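You operate a simulated robot arm through the tools that you are given. There is no shell and no other tool. Be economical: measure what you need, move in short steps, check, and stop when the job is done.

Carry out the task below with a simulated robot arm. There is one attempt and no reset: what you move stays moved.

TASK
Put the 59 white pad from the top of the big table on the blue pad and the 75 white pad on the grey shock tag there.
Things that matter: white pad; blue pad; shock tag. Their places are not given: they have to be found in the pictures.

It is judged by the outcome, as a careful person would: the job done as asked, and still so three seconds after it is handed in. It fails if anything else is knocked over, pushed out of place, dropped, spilled or broken.

THE ROBOT
A 6-joint arm with a two-finger parallel gripper, fixed in place. Base frame: the origin is at the foot of the arm, x ahead of it, y to its left, z up; the work surface is at about z = 0. Lengths are in m, angles in rad, forces in N, time in s.
With the tool pointing down near the work surface it reaches from about 0.14 to 0.58 m from the base axis. Its first joint turns from -1.152 to 1.152 rad. Payload 2.1 kg.
Tool frame: the origin (TCP) lies between the finger pads and is the grasp point; the fingertips stand 0.03 m ahead of it; z points along the fingers, y is the line along which they close. The gripper opens to 0.094 m. The fingers are 0.028 m wide and 0.01 m thick; the gripper's body (0.05 by 0.096 m) begins 0.055 m behind the TCP.
Orientation is that of the tool frame in the base frame, as a unit quaternion [x, y, z, w]. With the fingers straight down and closing along the base's y, the tool's x points along the base's -x, its y along +y and its z along -z.

THE INTERFACE
- The arm moves only by the tool arm_command. Its argument "commands" is a list of rows, each a list of 7 numbers: the turn, a rotation vector about the tool's x, y, z in rad, then the shift along the tool's x, y, z in m, then the opening, from 0 (shut) to 1 (fully open). In form: [[wx, wy, wz, dx, dy, dz, grip], ...]. A call has 1 to 12 rows; each row shifts and turns the commanded pose from where the row before left it, along the tool's axes as they then stand. A row lasts 0.2 s, in which the tool goes at most 0.05 m and 0.15 rad; a call with a longer step from one row to the next is refused whole, and so is a gripper value outside its range. A pose out of reach is approached as far as the arm can. The call stops where the force on the tool passes 40 N (or 10 N more than at its start, if that is more) or the arm is blocked; 0.2 s more then pass. The fingers move at their own pace (about 0.072 m/s each) and stop on an object; they squeeze with about 39 N. The grip force told is the motor's: it shows also when the fingers shut on nothing. Time passes only in rows, and 0.2 s behind the last, so rows that do not move let the fingers close. It gives the time, the measured TCP pose, the force on the tool (base axes), the opening and the grip force at its end, in the units of the frame above (readings bear some noise), and new pictures: "pictures" is both (left out), scene, wrist or none.
- Cameras (640 x 400 px; columns grow to the right, rows downward): "scene" is fixed at [0.0678, -0.3827, 0.4904]; the picture's right is [0.64, -0.76, 0.00], its down [-0.40, -0.34, -0.85] and it looks along [0.65, 0.55, -0.53] (base axes); focal length 271 px, centre (320, 200). "wrist" rides on the gripper at [-0.037, 0, -0.058] in the tool frame; the picture's right is [0.00, -1.00, 0.00], its down [0.97, 0.00, -0.24] and it looks along [0.24, 0.00, 0.97] (tool axes); focal length 218 px, centre (320, 200).
- probe_pixels(camera, pixels): for up to 12 pixels [column, row] of the newest picture of that camera ("zoom" is the newest enlarged one), the place [x, y, z] in the base frame of the surface seen there, good to about 0.002 m. No time passes.
- enlarge(camera, box): a new picture of the part [left, top, right, bottom] of that camera's present view, enlarged. No time passes.
- job_done(): hands the job in; it is judged then, once.

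Work in short steps. Measure before you move; look again where a grasp or a placing could have gone wrong, and mend it. You have 60 turns and 120 pictures in all, the two below and enlarged ones among them. Open the gripper and draw the arm clear of the work before you hand the job in, unless the task says otherwise; then end with one line.

The tools are called after ">>>" by a JSON object that holds its "method" and its "body". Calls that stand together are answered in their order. arm_command: Moves the arm, as the interface text tells. Its arguments: {"type":"object","properties":{"commands":{"type":"array"},"pictures":{"type":"string","enum":["both","scene","wrist","none"]}},"required":["commands"]} The other tools are called the same way: probe_pixels (camera, pixels) gives the place of the surface under pixels of a picture; enlarge (camera, box) takes an enlarged picture of a part of a camera's view; job_done () hands the job in.

At the start:

```text
t: 0.0
ee_pos: [0.3291, -0.0283, 0.2913]
orientation: [0.001, 1.0, 0.0, 0.0]
contact_force: [0.4, -0.7, 0.2]
gripper_width: 0.094
grasp_force: 0.1
```

scene: 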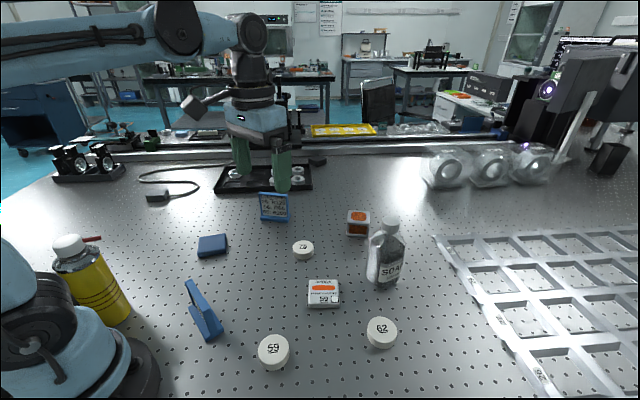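
wrist: 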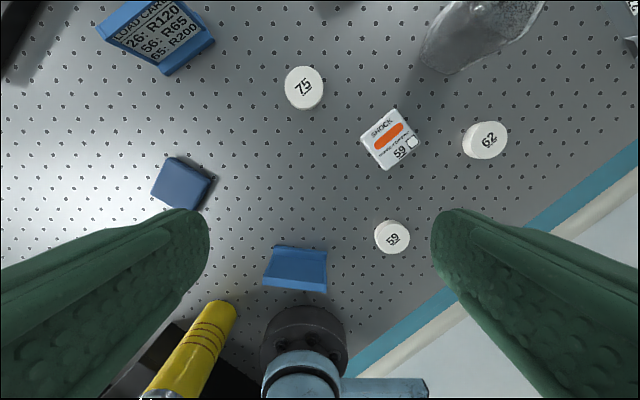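

The pictures show white pads 59, 62 and 75, a blue block, and two shock-tag-like things. I'll enlarge to tell them apart.

>>> {"method": "enlarge", "body": {"camera": "scene", "box": [180, 180, 420, 380]}}

>>> {"method": "enlarge", "body": {"camera": "wrist", "box": [90, 0, 570, 300]}}

>>> {"method": "probe_pixels", "body": {"camera": "scene", "pixels": [[273, 350], [303, 247], [381, 330], [212, 242], [323, 287], [357, 216], [358, 230], [205, 310], [230, 250], [385, 265], [275, 207], [303, 256]]}}

>>> {"method": "probe_pixels", "body": {"camera": "wrist", "pixels": [[392, 237], [304, 87], [485, 140], [180, 186], [168, 158], [210, 178], [190, 208], [153, 195], [388, 138], [295, 255], [295, 285], [350, 200]]}}

```text
2.00 times, centred on (300, 280) of scene
```

zoom: 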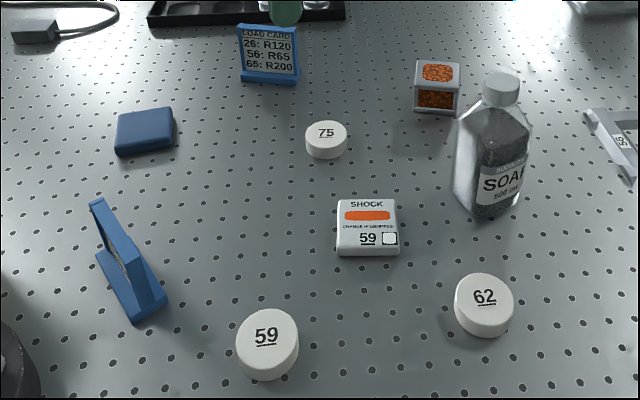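

```text
1.33 times, centred on (330, 150) of wrist
```

zoom: 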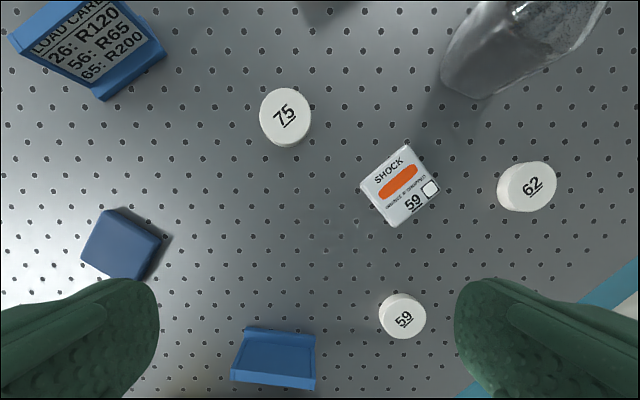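

```text
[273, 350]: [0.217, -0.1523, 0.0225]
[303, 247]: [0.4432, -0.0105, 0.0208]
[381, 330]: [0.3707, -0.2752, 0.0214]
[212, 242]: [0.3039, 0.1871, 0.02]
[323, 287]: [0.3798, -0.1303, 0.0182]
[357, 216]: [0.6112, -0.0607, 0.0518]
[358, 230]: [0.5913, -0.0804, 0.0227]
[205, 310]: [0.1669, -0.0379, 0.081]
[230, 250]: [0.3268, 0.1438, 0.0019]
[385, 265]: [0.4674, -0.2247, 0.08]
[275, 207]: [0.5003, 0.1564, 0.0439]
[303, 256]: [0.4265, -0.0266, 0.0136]
```

```text
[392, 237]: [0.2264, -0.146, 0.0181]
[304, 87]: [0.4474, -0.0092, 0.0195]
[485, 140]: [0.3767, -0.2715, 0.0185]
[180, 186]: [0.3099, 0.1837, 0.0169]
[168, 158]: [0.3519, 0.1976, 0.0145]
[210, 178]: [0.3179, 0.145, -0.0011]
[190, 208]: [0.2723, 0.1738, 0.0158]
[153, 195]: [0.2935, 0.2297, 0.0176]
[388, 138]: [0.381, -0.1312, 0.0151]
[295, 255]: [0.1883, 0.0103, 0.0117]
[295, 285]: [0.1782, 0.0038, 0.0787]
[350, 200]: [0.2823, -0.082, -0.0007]
```

The shock tag is the tile near (0.38, -0.13), and the blue pad is near (0.31, 0.19). I'll go above pad 59 first.

>>> {"method": "arm_command", "body": {"commands": [[0, 0, 0, 0.0178, -0.0202, 0.025, 1], [0, 0, 0, 0.0178, -0.0202, 0.025, 1], [0, 0, 0, 0.0178, -0.0202, 0.025, 1], [0, 0, 0, 0.0178, -0.0202, 0.025, 1], [0, 0, 0, 0.0178, -0.0202, 0.025, 1], [0, 0, 0, 0.0178, -0.0202, 0.025, 1], [0, 0, 0, 0, 0, 0, 1]]}}

```text
t: 1.6
ee_pos: [0.2218, -0.1518, 0.1421]
orientation: [0.001, 1.0, -0.001, 0.0]
contact_force: [1.4, 0.6, 1.7]
gripper_width: 0.0943
grasp_force: 0.0
```

scene: 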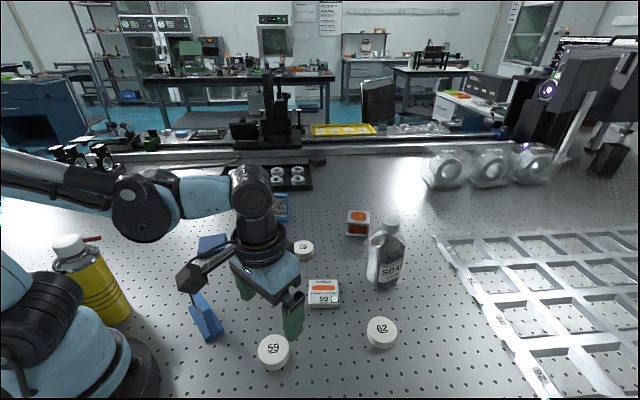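
wrist: 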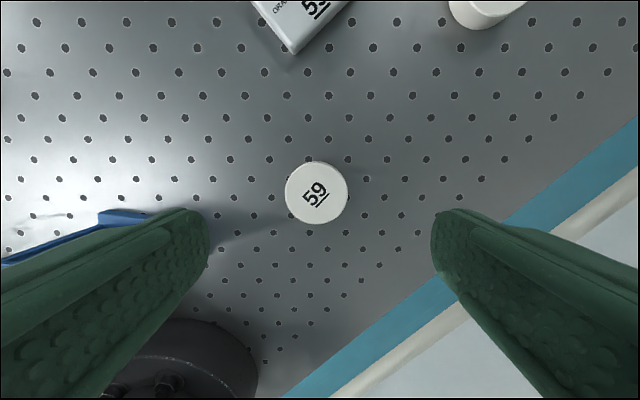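

Pad 59 is at (317,192) between the fingers; measuring its edges.

>>> {"method": "probe_pixels", "body": {"camera": "wrist", "pixels": [[288, 190], [346, 190], [317, 164], [317, 214], [317, 190], [120, 218], [150, 215], [60, 240]]}}

```text
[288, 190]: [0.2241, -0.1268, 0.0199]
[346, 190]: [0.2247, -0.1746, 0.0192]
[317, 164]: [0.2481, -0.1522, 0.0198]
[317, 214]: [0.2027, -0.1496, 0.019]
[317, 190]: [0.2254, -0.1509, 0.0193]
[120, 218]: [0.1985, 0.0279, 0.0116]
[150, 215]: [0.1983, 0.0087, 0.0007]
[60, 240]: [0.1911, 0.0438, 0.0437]
```

Pad centre is (0.225, -0.151), diameter about 0.048, top at 0.0195. Descend to TCP z≈0.035 and grip.

>>> {"method": "arm_command", "body": {"commands": [[0, 0, 0, -0.0035, 0.0005, 0.04, 1], [0, 0, 0, 0, 0, 0.04, 1], [0, 0, 0, 0, 0, 0.02, 1], [0, 0, 0, 0, 0, 0.007, 1], [0, 0, 0, 0, 0, 0, 1], [0, 0, 0, 0, 0, 0, 0.3], [0, 0, 0, 0, 0, 0, 0.3], [0, 0, 0, 0, 0, 0, 0.3], [0, 0, 0, 0, 0, 0, 0.3]]}}

```text
t: 3.6
ee_pos: [0.2255, -0.1503, 0.0346]
orientation: [0.002, 1.0, -0.001, 0.0]
contact_force: [-0.6, -0.4, 0.1]
gripper_width: 0.0521
grasp_force: 39.2
```

scene: 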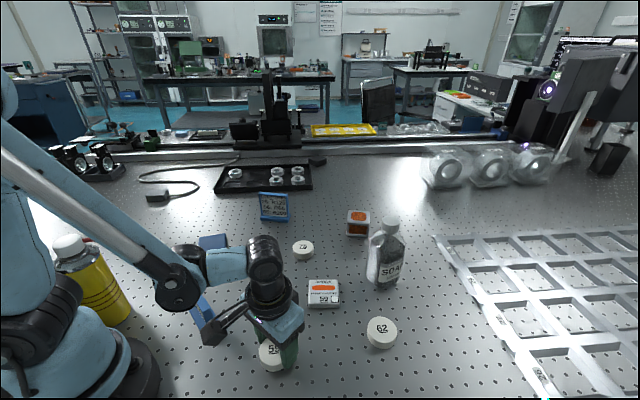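
wrist: 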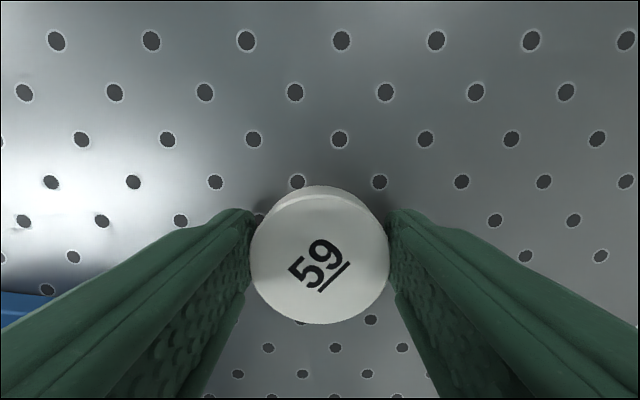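

Pad 59 is gripped (width 0.052, 39 N). Lift, then carry it over toward the blue pad.

>>> {"method": "arm_command", "body": {"commands": [[0, 0, 0, 0, 0, -0.02, 0.3], [0, 0, 0, 0, 0, -0.045, 0.3], [0, 0, 0, 0, 0, -0.045, 0.3], [0, 0, 0, 0, 0, -0.045, 0.3], [0, 0, 0, -0.0108, 0.042, 0, 0.3], [0, 0, 0, -0.0108, 0.042, 0, 0.3], [0, 0, 0, -0.0108, 0.042, 0, 0.3], [0, 0, 0, -0.0108, 0.042, 0, 0.3], [0, 0, 0, -0.0108, 0.042, 0, 0.3], [0, 0, 0, -0.0108, 0.042, 0, 0.3], [0, 0, 0, 0, 0, 0, 0.3]]}}

```text
t: 6.0
ee_pos: [0.2905, 0.101, 0.1897]
orientation: [0.0, 1.0, 0.0, 0.0]
contact_force: [0.3, 0.1, 0.8]
gripper_width: 0.0283
grasp_force: 0.0
```

scene: 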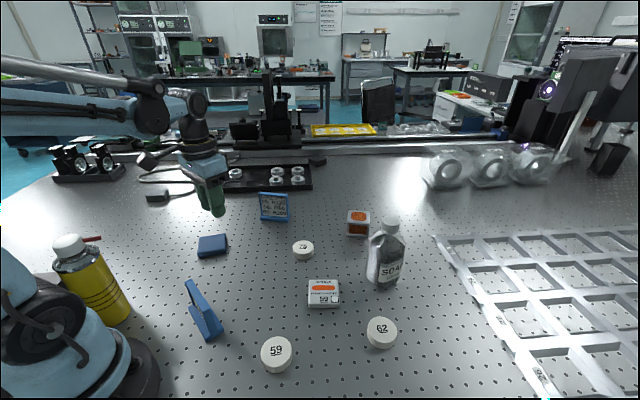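
wrist: 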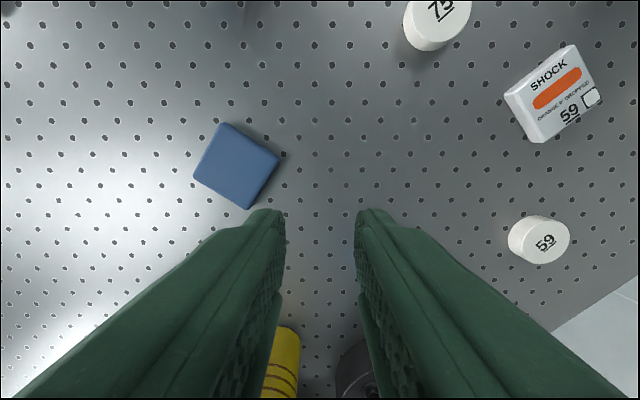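

The pad slipped out of the grip: it still stands at scene (276,354) and the fingers closed to 0.028. Measuring it anew along with the blue pad.

>>> {"method": "probe_pixels", "body": {"camera": "wrist", "pixels": [[227, 127], [277, 158], [197, 172], [247, 205], [237, 165], [545, 225], [545, 250], [515, 225], [566, 240], [540, 238]]}}

>>> {"method": "enlarge", "body": {"camera": "scene", "box": [226, 325, 326, 388]}}

>>> {"method": "probe_pixels", "body": {"camera": "scene", "pixels": [[276, 352], [262, 350], [290, 350], [276, 339], [276, 363], [276, 368], [276, 371], [262, 362]]}}

```text
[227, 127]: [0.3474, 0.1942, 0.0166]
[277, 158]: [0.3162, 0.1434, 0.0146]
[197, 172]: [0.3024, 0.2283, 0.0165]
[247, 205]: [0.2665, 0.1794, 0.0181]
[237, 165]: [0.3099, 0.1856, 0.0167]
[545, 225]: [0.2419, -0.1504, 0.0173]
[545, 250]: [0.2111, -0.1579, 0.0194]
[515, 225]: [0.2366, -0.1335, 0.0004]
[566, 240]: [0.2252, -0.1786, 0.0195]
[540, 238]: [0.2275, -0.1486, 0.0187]
```

```text
6.35 times, centred on (276, 356) of scene
```

zoom: 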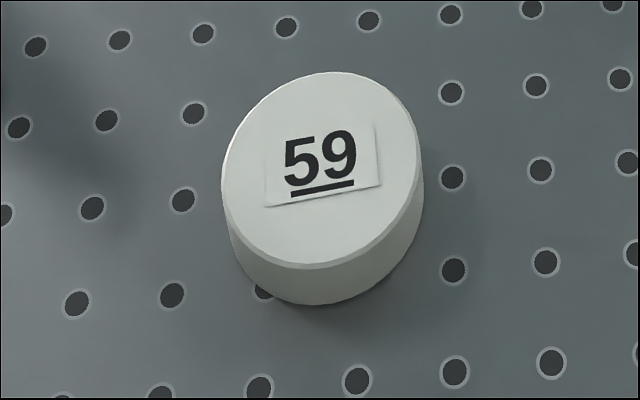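

```text
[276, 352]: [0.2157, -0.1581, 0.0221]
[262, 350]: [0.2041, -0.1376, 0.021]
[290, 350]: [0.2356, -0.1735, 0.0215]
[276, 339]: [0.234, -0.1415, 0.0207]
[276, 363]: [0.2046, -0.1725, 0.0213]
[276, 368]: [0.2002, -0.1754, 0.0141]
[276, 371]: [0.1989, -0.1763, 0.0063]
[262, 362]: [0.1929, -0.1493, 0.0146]
```

Blue pad centre ≈ (0.308, 0.186), top ≈0.017. I go back to hover over pad 59 and re-measure.

>>> {"method": "arm_command", "body": {"commands": [[0, 0, 0, 0.0108, -0.042, 0, 1], [0, 0, 0, 0.0108, -0.042, 0, 1], [0, 0, 0, 0.0108, -0.042, 0, 1], [0, 0, 0, 0.0108, -0.042, 0, 1], [0, 0, 0, 0.0108, -0.042, 0, 1], [0, 0, 0, 0.0108, -0.044, 0, 1], [0, 0, 0, 0, 0, 0.045, 1], [0, 0, 0, 0, 0, 0.04, 1], [0, 0, 0, 0, 0, 0, 1]], "pictures": "wrist"}}

```text
t: 8.0
ee_pos: [0.2267, -0.1499, 0.1026]
orientation: [0.001, 1.0, 0.001, -0.001]
contact_force: [0.0, 0.1, 0.1]
gripper_width: 0.0938
grasp_force: 0.1
```

wrist: 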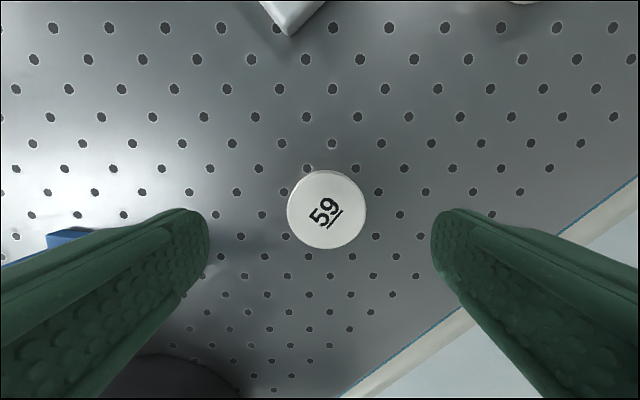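

>>> {"method": "probe_pixels", "body": {"camera": "wrist", "pixels": [[290, 210], [363, 210], [327, 176], [327, 244], [327, 210], [316, 173]]}}

```text
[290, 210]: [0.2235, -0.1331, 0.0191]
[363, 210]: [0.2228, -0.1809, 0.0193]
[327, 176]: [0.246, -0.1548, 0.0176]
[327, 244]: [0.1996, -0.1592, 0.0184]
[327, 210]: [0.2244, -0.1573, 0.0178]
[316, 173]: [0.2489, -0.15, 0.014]
```

Centre is (0.223, -0.157). I'll grip deeper, commanding fully shut, and test with a small slow lift.

>>> {"method": "arm_command", "body": {"commands": [[0, 0, 0, 0.0035, -0.007, 0.03, 1], [0, 0, 0, 0, 0, 0.03, 1], [0, 0, 0, 0, 0, 0.0105, 1], [0, 0, 0, 0, 0, 0, 1], [0, 0, 0, 0, 0, 0, 0], [0, 0, 0, 0, 0, 0, 0], [0, 0, 0, 0, 0, 0, 0], [0, 0, 0, 0, 0, 0, 0], [0, 0, 0, 0, 0, 0, 0], [0, 0, 0, 0, 0, -0.003, 0], [0, 0, 0, 0, 0, -0.005, 0]]}}

```text
t: 10.4
ee_pos: [0.2229, -0.1586, 0.0417]
orientation: [0.001, 1.0, 0.0, 0.0]
contact_force: [-0.5, 0.5, -0.5]
gripper_width: 0.0523
grasp_force: 39.1
```

scene: 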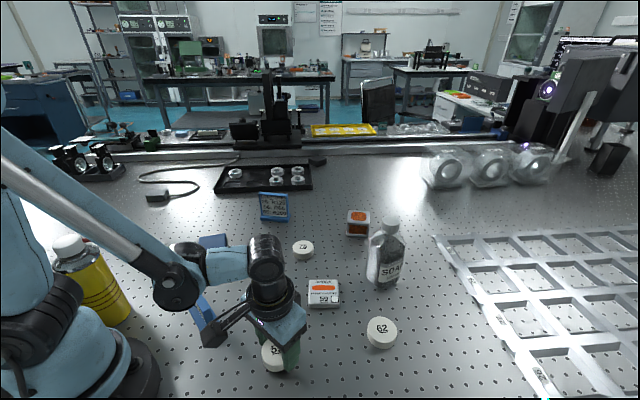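
wrist: 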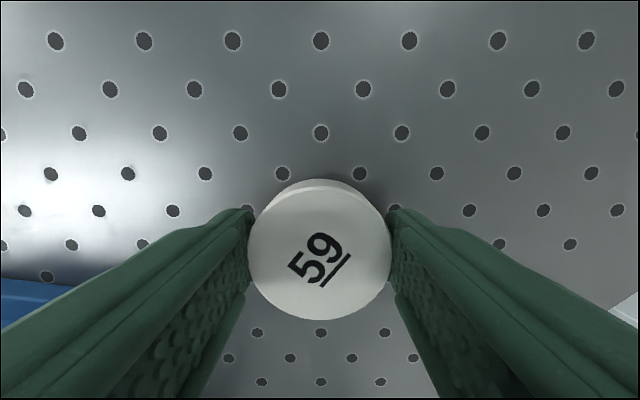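

Check whether the pad rises with the hand.

>>> {"method": "probe_pixels", "body": {"camera": "wrist", "pixels": [[320, 220], [320, 300], [270, 250], [370, 250]]}}

>>> {"method": "arm_command", "body": {"commands": [[0, 0, 0, 0, 0, -0.01, 0], [0, 0, 0, 0, 0, -0.01, 0]], "pictures": "wrist"}}

>>> {"method": "probe_pixels", "body": {"camera": "wrist", "pixels": [[320, 220], [320, 300], [270, 250], [370, 250]]}}

```text
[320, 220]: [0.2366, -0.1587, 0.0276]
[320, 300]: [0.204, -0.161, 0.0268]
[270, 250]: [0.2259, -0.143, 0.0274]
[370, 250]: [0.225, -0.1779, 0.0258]
```

```text
t: 11.0
ee_pos: [0.2233, -0.157, 0.0618]
orientation: [0.001, 1.0, 0.0, 0.0]
contact_force: [0.3, -0.3, -0.3]
gripper_width: 0.0519
grasp_force: 39.4
```

wrist: 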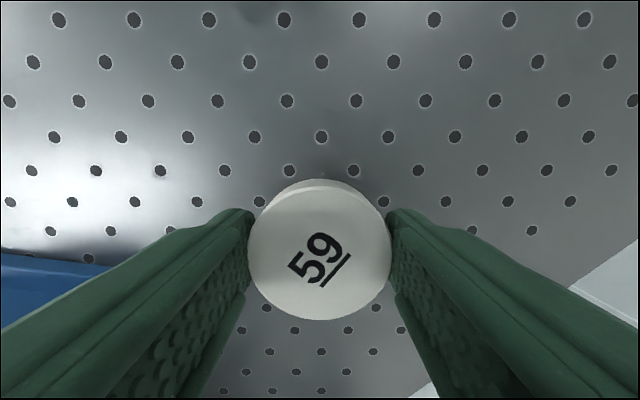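

```text
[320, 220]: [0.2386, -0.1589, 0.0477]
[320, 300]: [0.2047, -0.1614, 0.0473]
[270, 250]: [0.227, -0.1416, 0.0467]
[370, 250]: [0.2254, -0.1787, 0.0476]
```

It holds. Raise further, gently.

>>> {"method": "arm_command", "body": {"commands": [[0, 0, 0, 0, 0, -0.015, 0], [0, 0, 0, 0, 0, -0.02, 0], [0, 0, 0, 0, 0, -0.02, 0], [0, 0, 0, 0, 0, -0.02, 0], [0, 0, 0, 0, 0, -0.02, 0], [0, 0, 0, 0, 0, -0.005, 0], [0, 0, 0, -0.004, 0.015, 0, 0], [0, 0, 0, -0.005, 0.02, 0, 0], [0, 0, 0, -0.006, 0.025, 0, 0], [0, 0, 0, -0.006, 0.025, 0, 0], [0, 0, 0, -0.006, 0.025, 0, 0], [0, 0, 0, -0.004, 0.015, 0, 0]], "pictures": "wrist"}}

```text
t: 13.6
ee_pos: [0.2545, -0.0348, 0.1629]
orientation: [0.0, 1.0, 0.0, 0.0]
contact_force: [-0.1, 0.3, -0.5]
gripper_width: 0.0518
grasp_force: 38.7
```

wrist: 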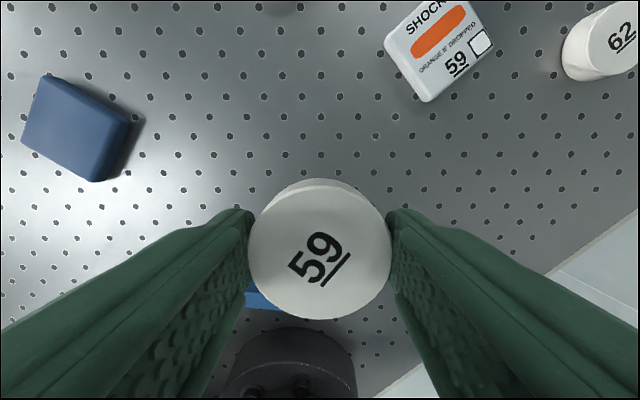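

Still held. Continue to above the blue pad (0.308, 0.186).

>>> {"method": "arm_command", "body": {"commands": [[0, 0, 0, -0.004, 0.015, 0, 0], [0, 0, 0, -0.005, 0.021, 0, 0], [0, 0, 0, -0.006, 0.025, 0, 0], [0, 0, 0, -0.006, 0.025, 0, 0], [0, 0, 0, -0.006, 0.025, 0, 0], [0, 0, 0, -0.006, 0.025, 0, 0], [0, 0, 0, -0.006, 0.025, 0, 0], [0, 0, 0, -0.006, 0.025, 0, 0], [0, 0, 0, -0.005, 0.02, 0, 0], [0, 0, 0, -0.004, 0.015, 0, 0], [0, 0, 0, 0, 0, 0, 0]]}}

```text
t: 16.0
ee_pos: [0.3069, 0.1875, 0.1615]
orientation: [0.001, 1.0, -0.001, 0.0]
contact_force: [0.6, -0.2, 0.1]
gripper_width: 0.0519
grasp_force: 39.1
```

scene: 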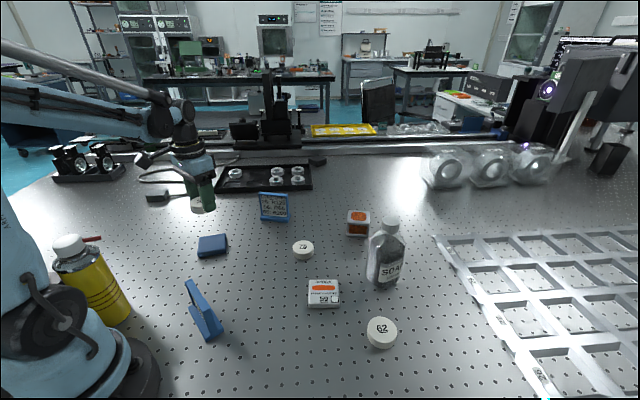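
wrist: 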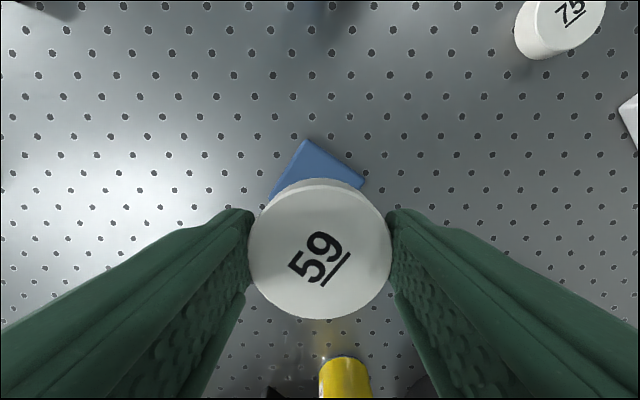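

Measure the blue pad's top corners in the scene view precisely.

>>> {"method": "enlarge", "body": {"camera": "scene", "box": [172, 214, 252, 264]}}

```text
8.00 times, centred on (212, 239) of scene
```

zoom: 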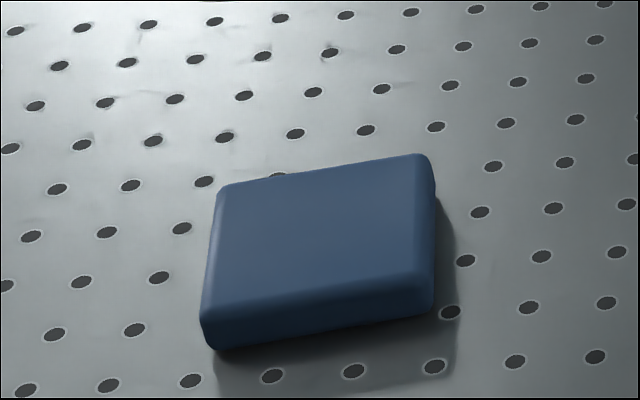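

>>> {"method": "probe_pixels", "body": {"camera": "zoom", "pixels": [[225, 192], [422, 160], [425, 280], [212, 312], [320, 235], [270, 250], [380, 210]]}}

>>> {"method": "probe_pixels", "body": {"camera": "wrist", "pixels": [[320, 220], [320, 300], [270, 250], [370, 250]]}}

```text
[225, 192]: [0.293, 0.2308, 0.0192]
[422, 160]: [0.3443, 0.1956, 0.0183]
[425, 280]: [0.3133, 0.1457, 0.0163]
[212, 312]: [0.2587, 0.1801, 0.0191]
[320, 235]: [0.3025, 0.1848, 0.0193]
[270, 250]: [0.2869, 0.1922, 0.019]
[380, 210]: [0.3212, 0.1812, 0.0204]
```

```text
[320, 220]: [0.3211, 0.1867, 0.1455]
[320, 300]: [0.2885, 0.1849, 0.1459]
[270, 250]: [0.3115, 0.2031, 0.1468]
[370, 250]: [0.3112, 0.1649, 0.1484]
```

Blue pad centre ≈ (0.304, 0.187), top 0.019. Lower so the pad bottom meets it (TCP ≈0.053).

>>> {"method": "arm_command", "body": {"commands": [[0, 0, 0, 0.003, 0, 0.02, 0], [0, 0, 0, 0, 0, 0.025, 0], [0, 0, 0, 0, 0, 0.025, 0], [0, 0, 0, 0, 0, 0.02, 0], [0, 0, 0, 0, 0, 0.01, 0], [0, 0, 0, 0, 0, 0.005, 0], [0, 0, 0, 0, 0, 0.0025, 0], [0, 0, 0, 0, 0, 0, 0]]}}

```text
t: 17.8
ee_pos: [0.3059, 0.1868, 0.0551]
orientation: [0.001, 1.0, 0.0, 0.0]
contact_force: [0.6, 0.7, -0.5]
gripper_width: 0.0521
grasp_force: 39.1
```

scene: 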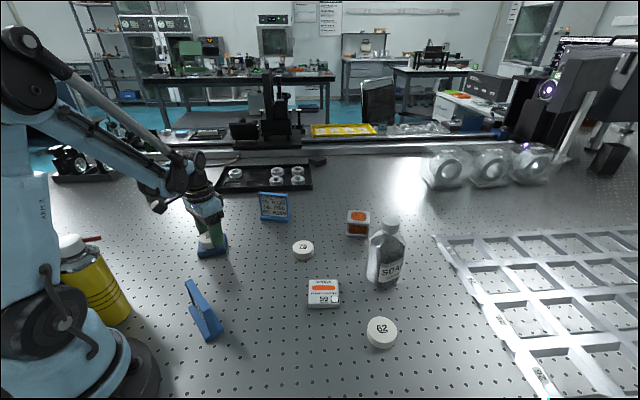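
wrist: 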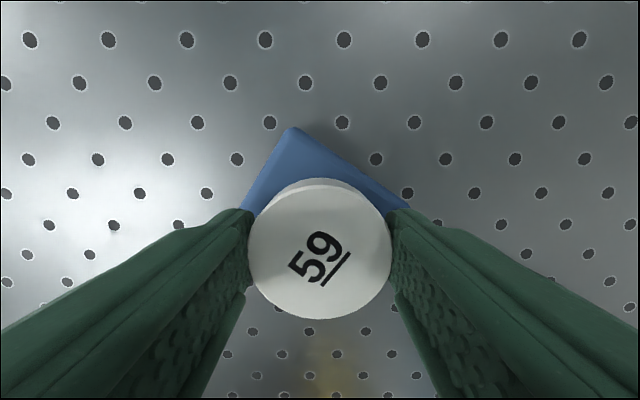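

Pad is a couple of mm above the blue pad; lower 2 mm, release and rise.

>>> {"method": "arm_command", "body": {"commands": [[0, 0, 0, 0.001, 0.0005, 0.002, 0], [0, 0, 0, 0, 0, 0, 0], [0, 0, 0, 0, 0, 0, 0.65], [0, 0, 0, 0, 0, 0, 0.75], [0, 0, 0, 0, 0, 0, 0.85], [0, 0, 0, 0, 0, 0, 0.85], [0, 0, 0, 0, 0, -0.02, 0.85], [0, 0, 0, 0, 0, -0.04, 0.85], [0, 0, 0, 0, 0, -0.04, 1], [0, 0, 0, 0, 0, 0, 1]]}}

```text
t: 20.0
ee_pos: [0.3059, 0.1887, 0.1521]
orientation: [0.001, 1.0, 0.0, 0.0]
contact_force: [-0.4, 0.0, -0.1]
gripper_width: 0.0938
grasp_force: 0.1
```

scene: 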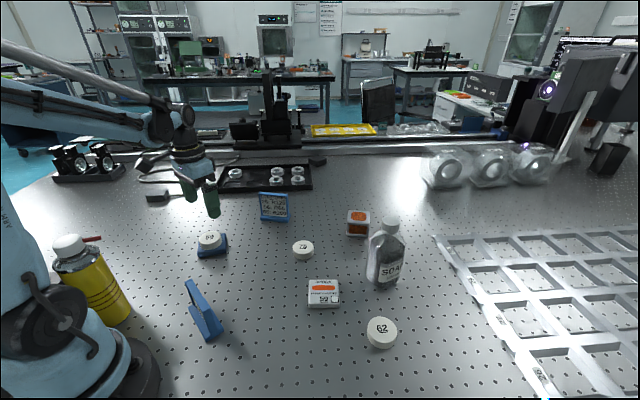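
wrist: 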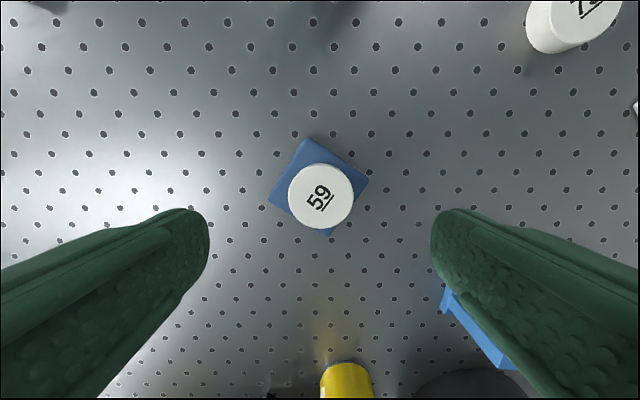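

Pad 59 sits on the blue pad. Now go above pad 75 near (0.445, -0.010).

>>> {"method": "arm_command", "body": {"commands": [[0, 0, 0, -0.0227, -0.0332, 0, 1], [0, 0, 0, -0.0227, -0.0332, 0, 1], [0, 0, 0, -0.0227, -0.0332, 0, 1], [0, 0, 0, -0.0227, -0.0332, 0, 1], [0, 0, 0, -0.0227, -0.0332, 0, 1], [0, 0, 0, -0.0227, -0.0332, 0, 1], [0, 0, 0, 0, 0, 0.04, 1], [0, 0, 0, 0, 0, 0, 1]]}}

```text
t: 21.8
ee_pos: [0.4403, -0.0112, 0.11]
orientation: [0.001, 1.0, 0.0, 0.001]
contact_force: [-0.4, 0.2, 0.3]
gripper_width: 0.0941
grasp_force: 0.0
```

scene: 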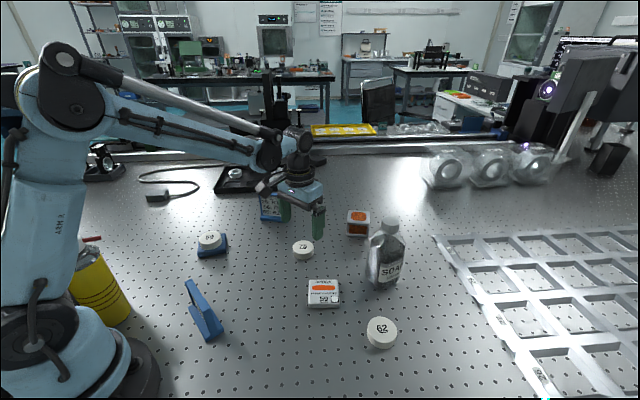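
wrist: 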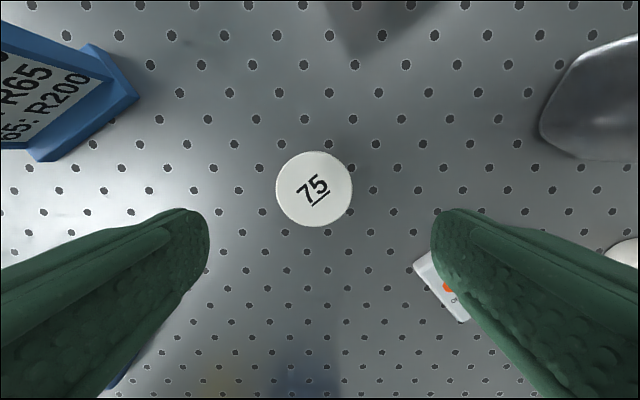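

>>> {"method": "probe_pixels", "body": {"camera": "wrist", "pixels": [[279, 189], [349, 189], [314, 156], [314, 222], [314, 189], [137, 95], [45, 160], [416, 264], [468, 318]]}}

>>> {"method": "enlarge", "body": {"camera": "scene", "box": [291, 270, 355, 310]}}

>>> {"method": "probe_pixels", "body": {"camera": "zoom", "pixels": [[180, 100], [470, 100], [480, 290], [180, 310], [330, 150], [330, 250]]}}

```text
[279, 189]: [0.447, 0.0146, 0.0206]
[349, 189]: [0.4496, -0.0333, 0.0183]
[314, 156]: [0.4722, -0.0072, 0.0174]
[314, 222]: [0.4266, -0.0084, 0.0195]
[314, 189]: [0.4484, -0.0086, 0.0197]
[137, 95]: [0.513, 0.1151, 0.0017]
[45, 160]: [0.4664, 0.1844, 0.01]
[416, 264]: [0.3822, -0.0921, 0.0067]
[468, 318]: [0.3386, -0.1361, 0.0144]
```

```text
10.00 times, centred on (323, 290) of scene
```

zoom: 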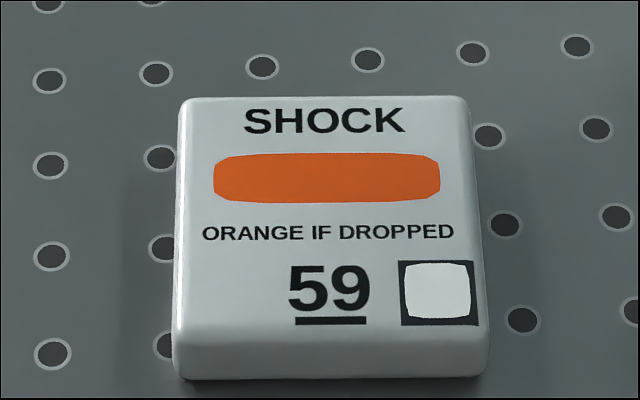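

```text
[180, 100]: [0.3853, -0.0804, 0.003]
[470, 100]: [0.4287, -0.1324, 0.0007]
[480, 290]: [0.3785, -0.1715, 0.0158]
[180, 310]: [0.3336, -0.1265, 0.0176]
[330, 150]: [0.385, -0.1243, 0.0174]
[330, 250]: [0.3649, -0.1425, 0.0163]
```

Pad 75 centre is (0.449, -0.009). A quick look at the other orange item to be sure it isn't a shock tag.

>>> {"method": "enlarge", "body": {"camera": "scene", "box": [326, 202, 390, 242]}}

>>> {"method": "arm_command", "body": {"commands": [[0, 0, 0, -0.0085, 0.002, 0.03, 1], [0, 0, 0, 0, 0, 0.03, 1], [0, 0, 0, 0, 0, 0.0175, 1], [0, 0, 0, 0, 0, 0, 1]], "pictures": "wrist"}}

```text
10.00 times, centred on (358, 222) of scene
```

zoom: 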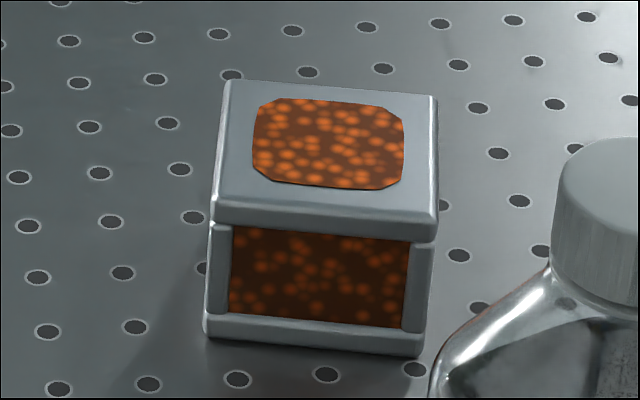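

```text
t: 22.8
ee_pos: [0.4492, -0.0093, 0.0337]
orientation: [0.001, 1.0, 0.0, 0.0]
contact_force: [-0.3, 0.1, 0.1]
gripper_width: 0.0938
grasp_force: 0.1
```

wrist: 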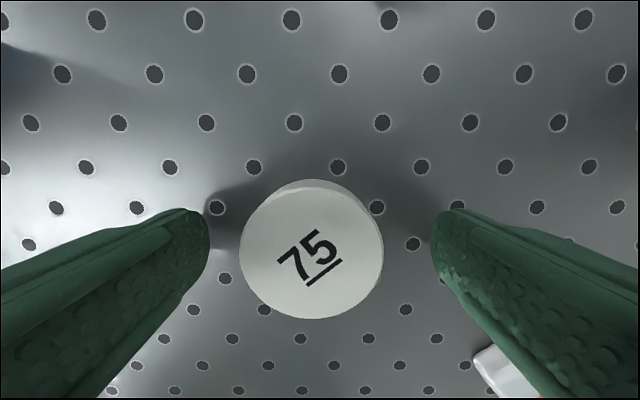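

The other is a beads box, so the labelled tag is right. Pad 75 is about 3 mm to the left of centre; correct, grip and lift slowly.

>>> {"method": "arm_command", "body": {"commands": [[0, 0, 0, 0, 0.003, 0.0015, 1], [0, 0, 0, 0, 0, 0, 0], [0, 0, 0, 0, 0, 0, 0], [0, 0, 0, 0, 0, 0, 0], [0, 0, 0, 0, 0, 0, 0], [0, 0, 0, 0, 0, 0, 0], [0, 0, 0, 0, 0, 0, 0], [0, 0, 0, 0, 0, -0.004, 0], [0, 0, 0, 0, 0, -0.01, 0], [0, 0, 0, 0, 0, -0.015, 0]]}}

>>> {"method": "probe_pixels", "body": {"camera": "wrist", "pixels": [[320, 220], [320, 300], [270, 250], [370, 250]]}}

```text
t: 25.0
ee_pos: [0.4496, -0.006, 0.062]
orientation: [0.001, 1.0, 0.0, -0.001]
contact_force: [0.2, 0.0, -0.8]
gripper_width: 0.0523
grasp_force: 39.1
```

scene: 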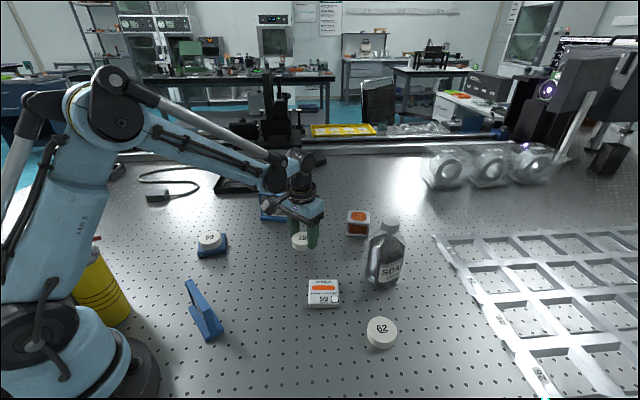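
wrist: 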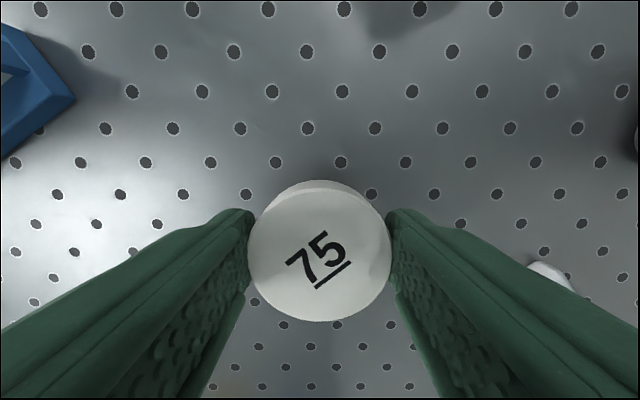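

```text
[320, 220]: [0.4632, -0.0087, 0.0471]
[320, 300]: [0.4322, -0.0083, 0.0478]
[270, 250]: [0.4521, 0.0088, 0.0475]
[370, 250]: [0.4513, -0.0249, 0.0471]
```

Pad 75 is held. Measure the tag's top corners more precisely before the carry, and raise.

>>> {"method": "arm_command", "body": {"commands": [[0, 0, 0, 0, 0, -0.02, 0], [0, 0, 0, 0, 0, -0.025, 0], [0, 0, 0, 0.008, -0.015, -0.01, 0], [0, 0, 0, 0.012, -0.02, 0, 0], [0, 0, 0, 0.012, -0.02, 0, 0], [0, 0, 0, 0.008, -0.012, 0, 0], [0, 0, 0, 0, 0, 0, 0]]}}

>>> {"method": "enlarge", "body": {"camera": "scene", "box": [291, 270, 355, 310]}}

>>> {"method": "probe_pixels", "body": {"camera": "zoom", "pixels": [[190, 110], [460, 108], [475, 325], [182, 330], [325, 106], [325, 330], [185, 220], [465, 210], [330, 215]]}}

```text
t: 26.6
ee_pos: [0.4087, -0.0733, 0.1169]
orientation: [0.0, 1.0, 0.0, 0.0]
contact_force: [0.0, 0.3, -1.4]
gripper_width: 0.052
grasp_force: 38.7
```

scene: 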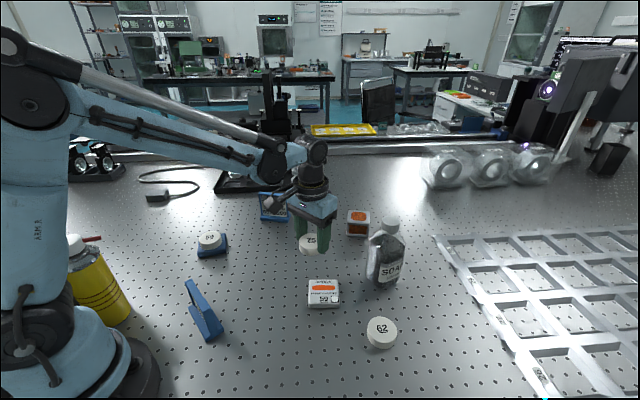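
wrist: 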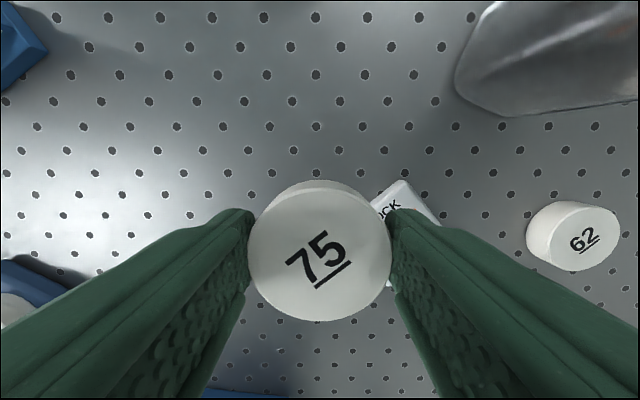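

```text
10.00 times, centred on (323, 290) of scene
```

zoom: 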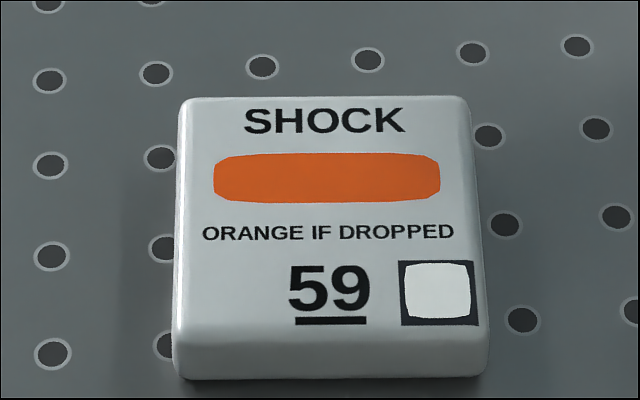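

```text
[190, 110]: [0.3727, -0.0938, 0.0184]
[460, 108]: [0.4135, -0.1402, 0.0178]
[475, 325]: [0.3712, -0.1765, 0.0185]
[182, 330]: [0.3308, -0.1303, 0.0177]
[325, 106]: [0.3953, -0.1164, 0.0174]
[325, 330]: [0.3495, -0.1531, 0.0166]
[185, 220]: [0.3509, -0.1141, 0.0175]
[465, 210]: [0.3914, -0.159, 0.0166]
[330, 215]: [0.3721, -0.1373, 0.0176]
```

Tag centre (0.372, -0.135), top 0.018. Move over it and lower.

>>> {"method": "arm_command", "body": {"commands": [[0, 0, 0, 0.009, -0.015, 0, 0], [0, 0, 0, 0.01, -0.017, 0, 0], [0, 0, 0, 0.01, -0.017, 0, 0], [0, 0, 0, 0.0075, -0.0125, 0, 0], [0, 0, 0, 0, 0, 0.02, 0], [0, 0, 0, 0, 0, 0.02, 0], [0, 0, 0, 0, 0, 0.015, 0], [0, 0, 0, 0, 0, 0.006, 0], [0, 0, 0, 0, 0, 0, 0]]}}

```text
t: 28.6
ee_pos: [0.3729, -0.1345, 0.0565]
orientation: [0.0, 1.0, 0.0, 0.0]
contact_force: [-0.2, 0.0, -1.2]
gripper_width: 0.0518
grasp_force: 39.3
```

scene: 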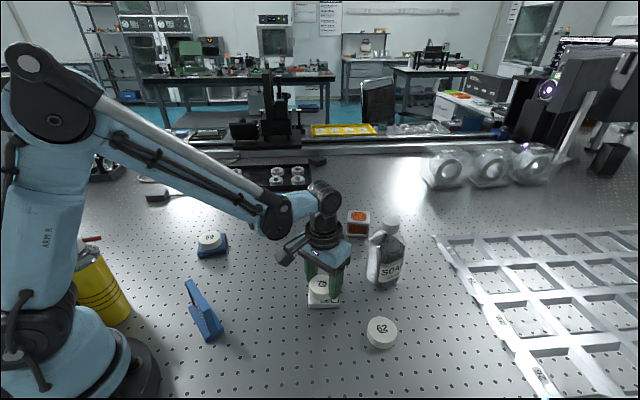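
wrist: 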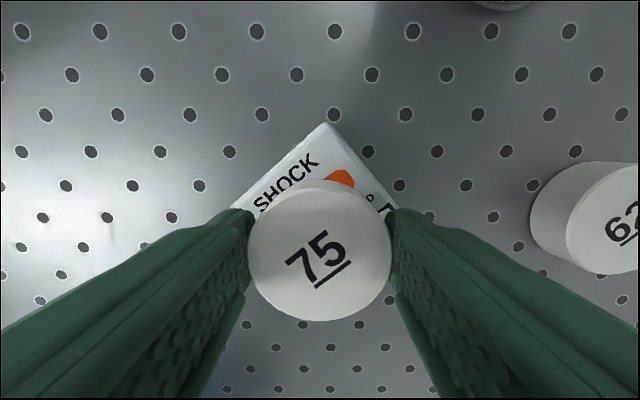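

Aligned; pad about 4 mm above the tag. Lower 4 mm, release, rise.

>>> {"method": "arm_command", "body": {"commands": [[0, 0, 0, 0, 0, 0.003, 0], [0, 0, 0, 0, 0, 0.001, 0], [0, 0, 0, 0, 0, 0, 0], [0, 0, 0, 0, 0, 0, 0.65], [0, 0, 0, 0, 0, 0, 0.75], [0, 0, 0, 0, 0, 0, 0.85], [0, 0, 0, 0, 0, 0, 0.85], [0, 0, 0, 0, 0, -0.02, 0.85], [0, 0, 0, 0, 0, -0.04, 0.85], [0, 0, 0, 0, 0, -0.045, 0.85], [0, 0, 0, 0, 0, -0.045, 1], [0, 0, 0, 0.02, 0.03, -0.02, 1]]}}

>>> {"method": "enlarge", "body": {"camera": "scene", "box": [180, 200, 420, 350]}}

```text
t: 31.2
ee_pos: [0.3502, -0.1052, 0.2236]
orientation: [0.0, 1.0, 0.0, 0.0]
contact_force: [-0.3, 0.2, -0.5]
gripper_width: 0.0941
grasp_force: 0.0
```

scene: 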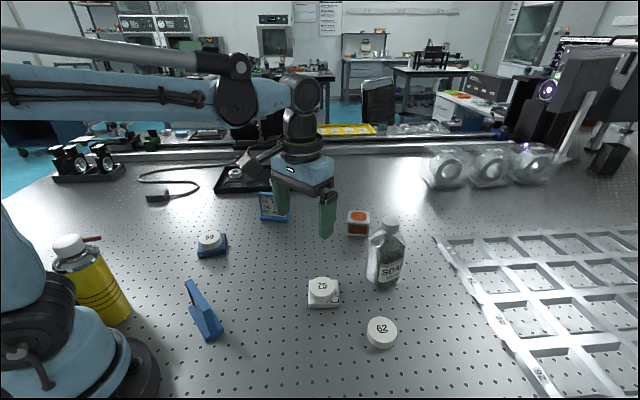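
wrist: 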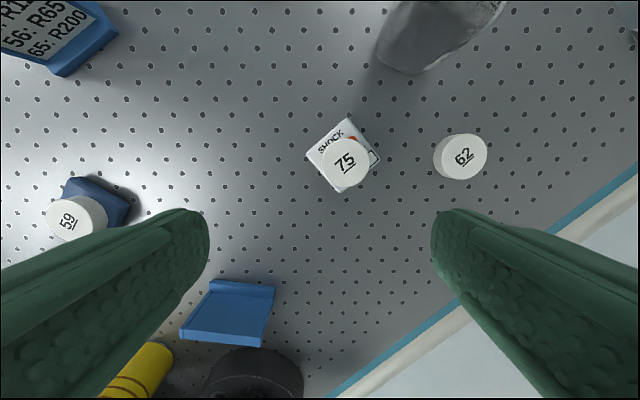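

```text
2.67 times, centred on (300, 275) of scene
```

zoom: 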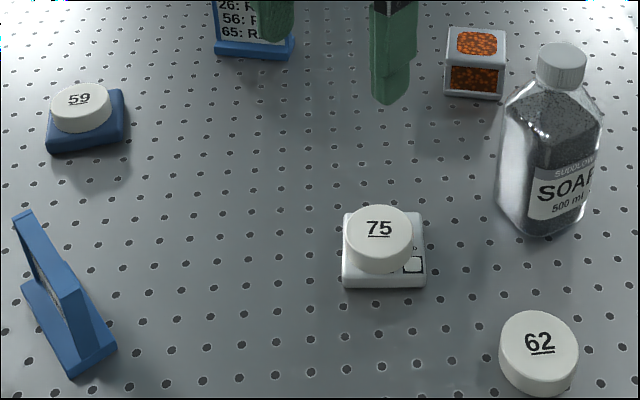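

Both pads rest flat and well within their targets, and the arm is clear with the gripper open. Handing in.

>>> {"method": "job_done", "body": {}}

```text
The job is handed in.
```

Pad 59 is on the blue pad and pad 75 is on the grey shock tag. Pad 59 slipped out of the first grip and stayed upright on the table, so I gripped it again deeper and placed it; nothing else was disturbed.
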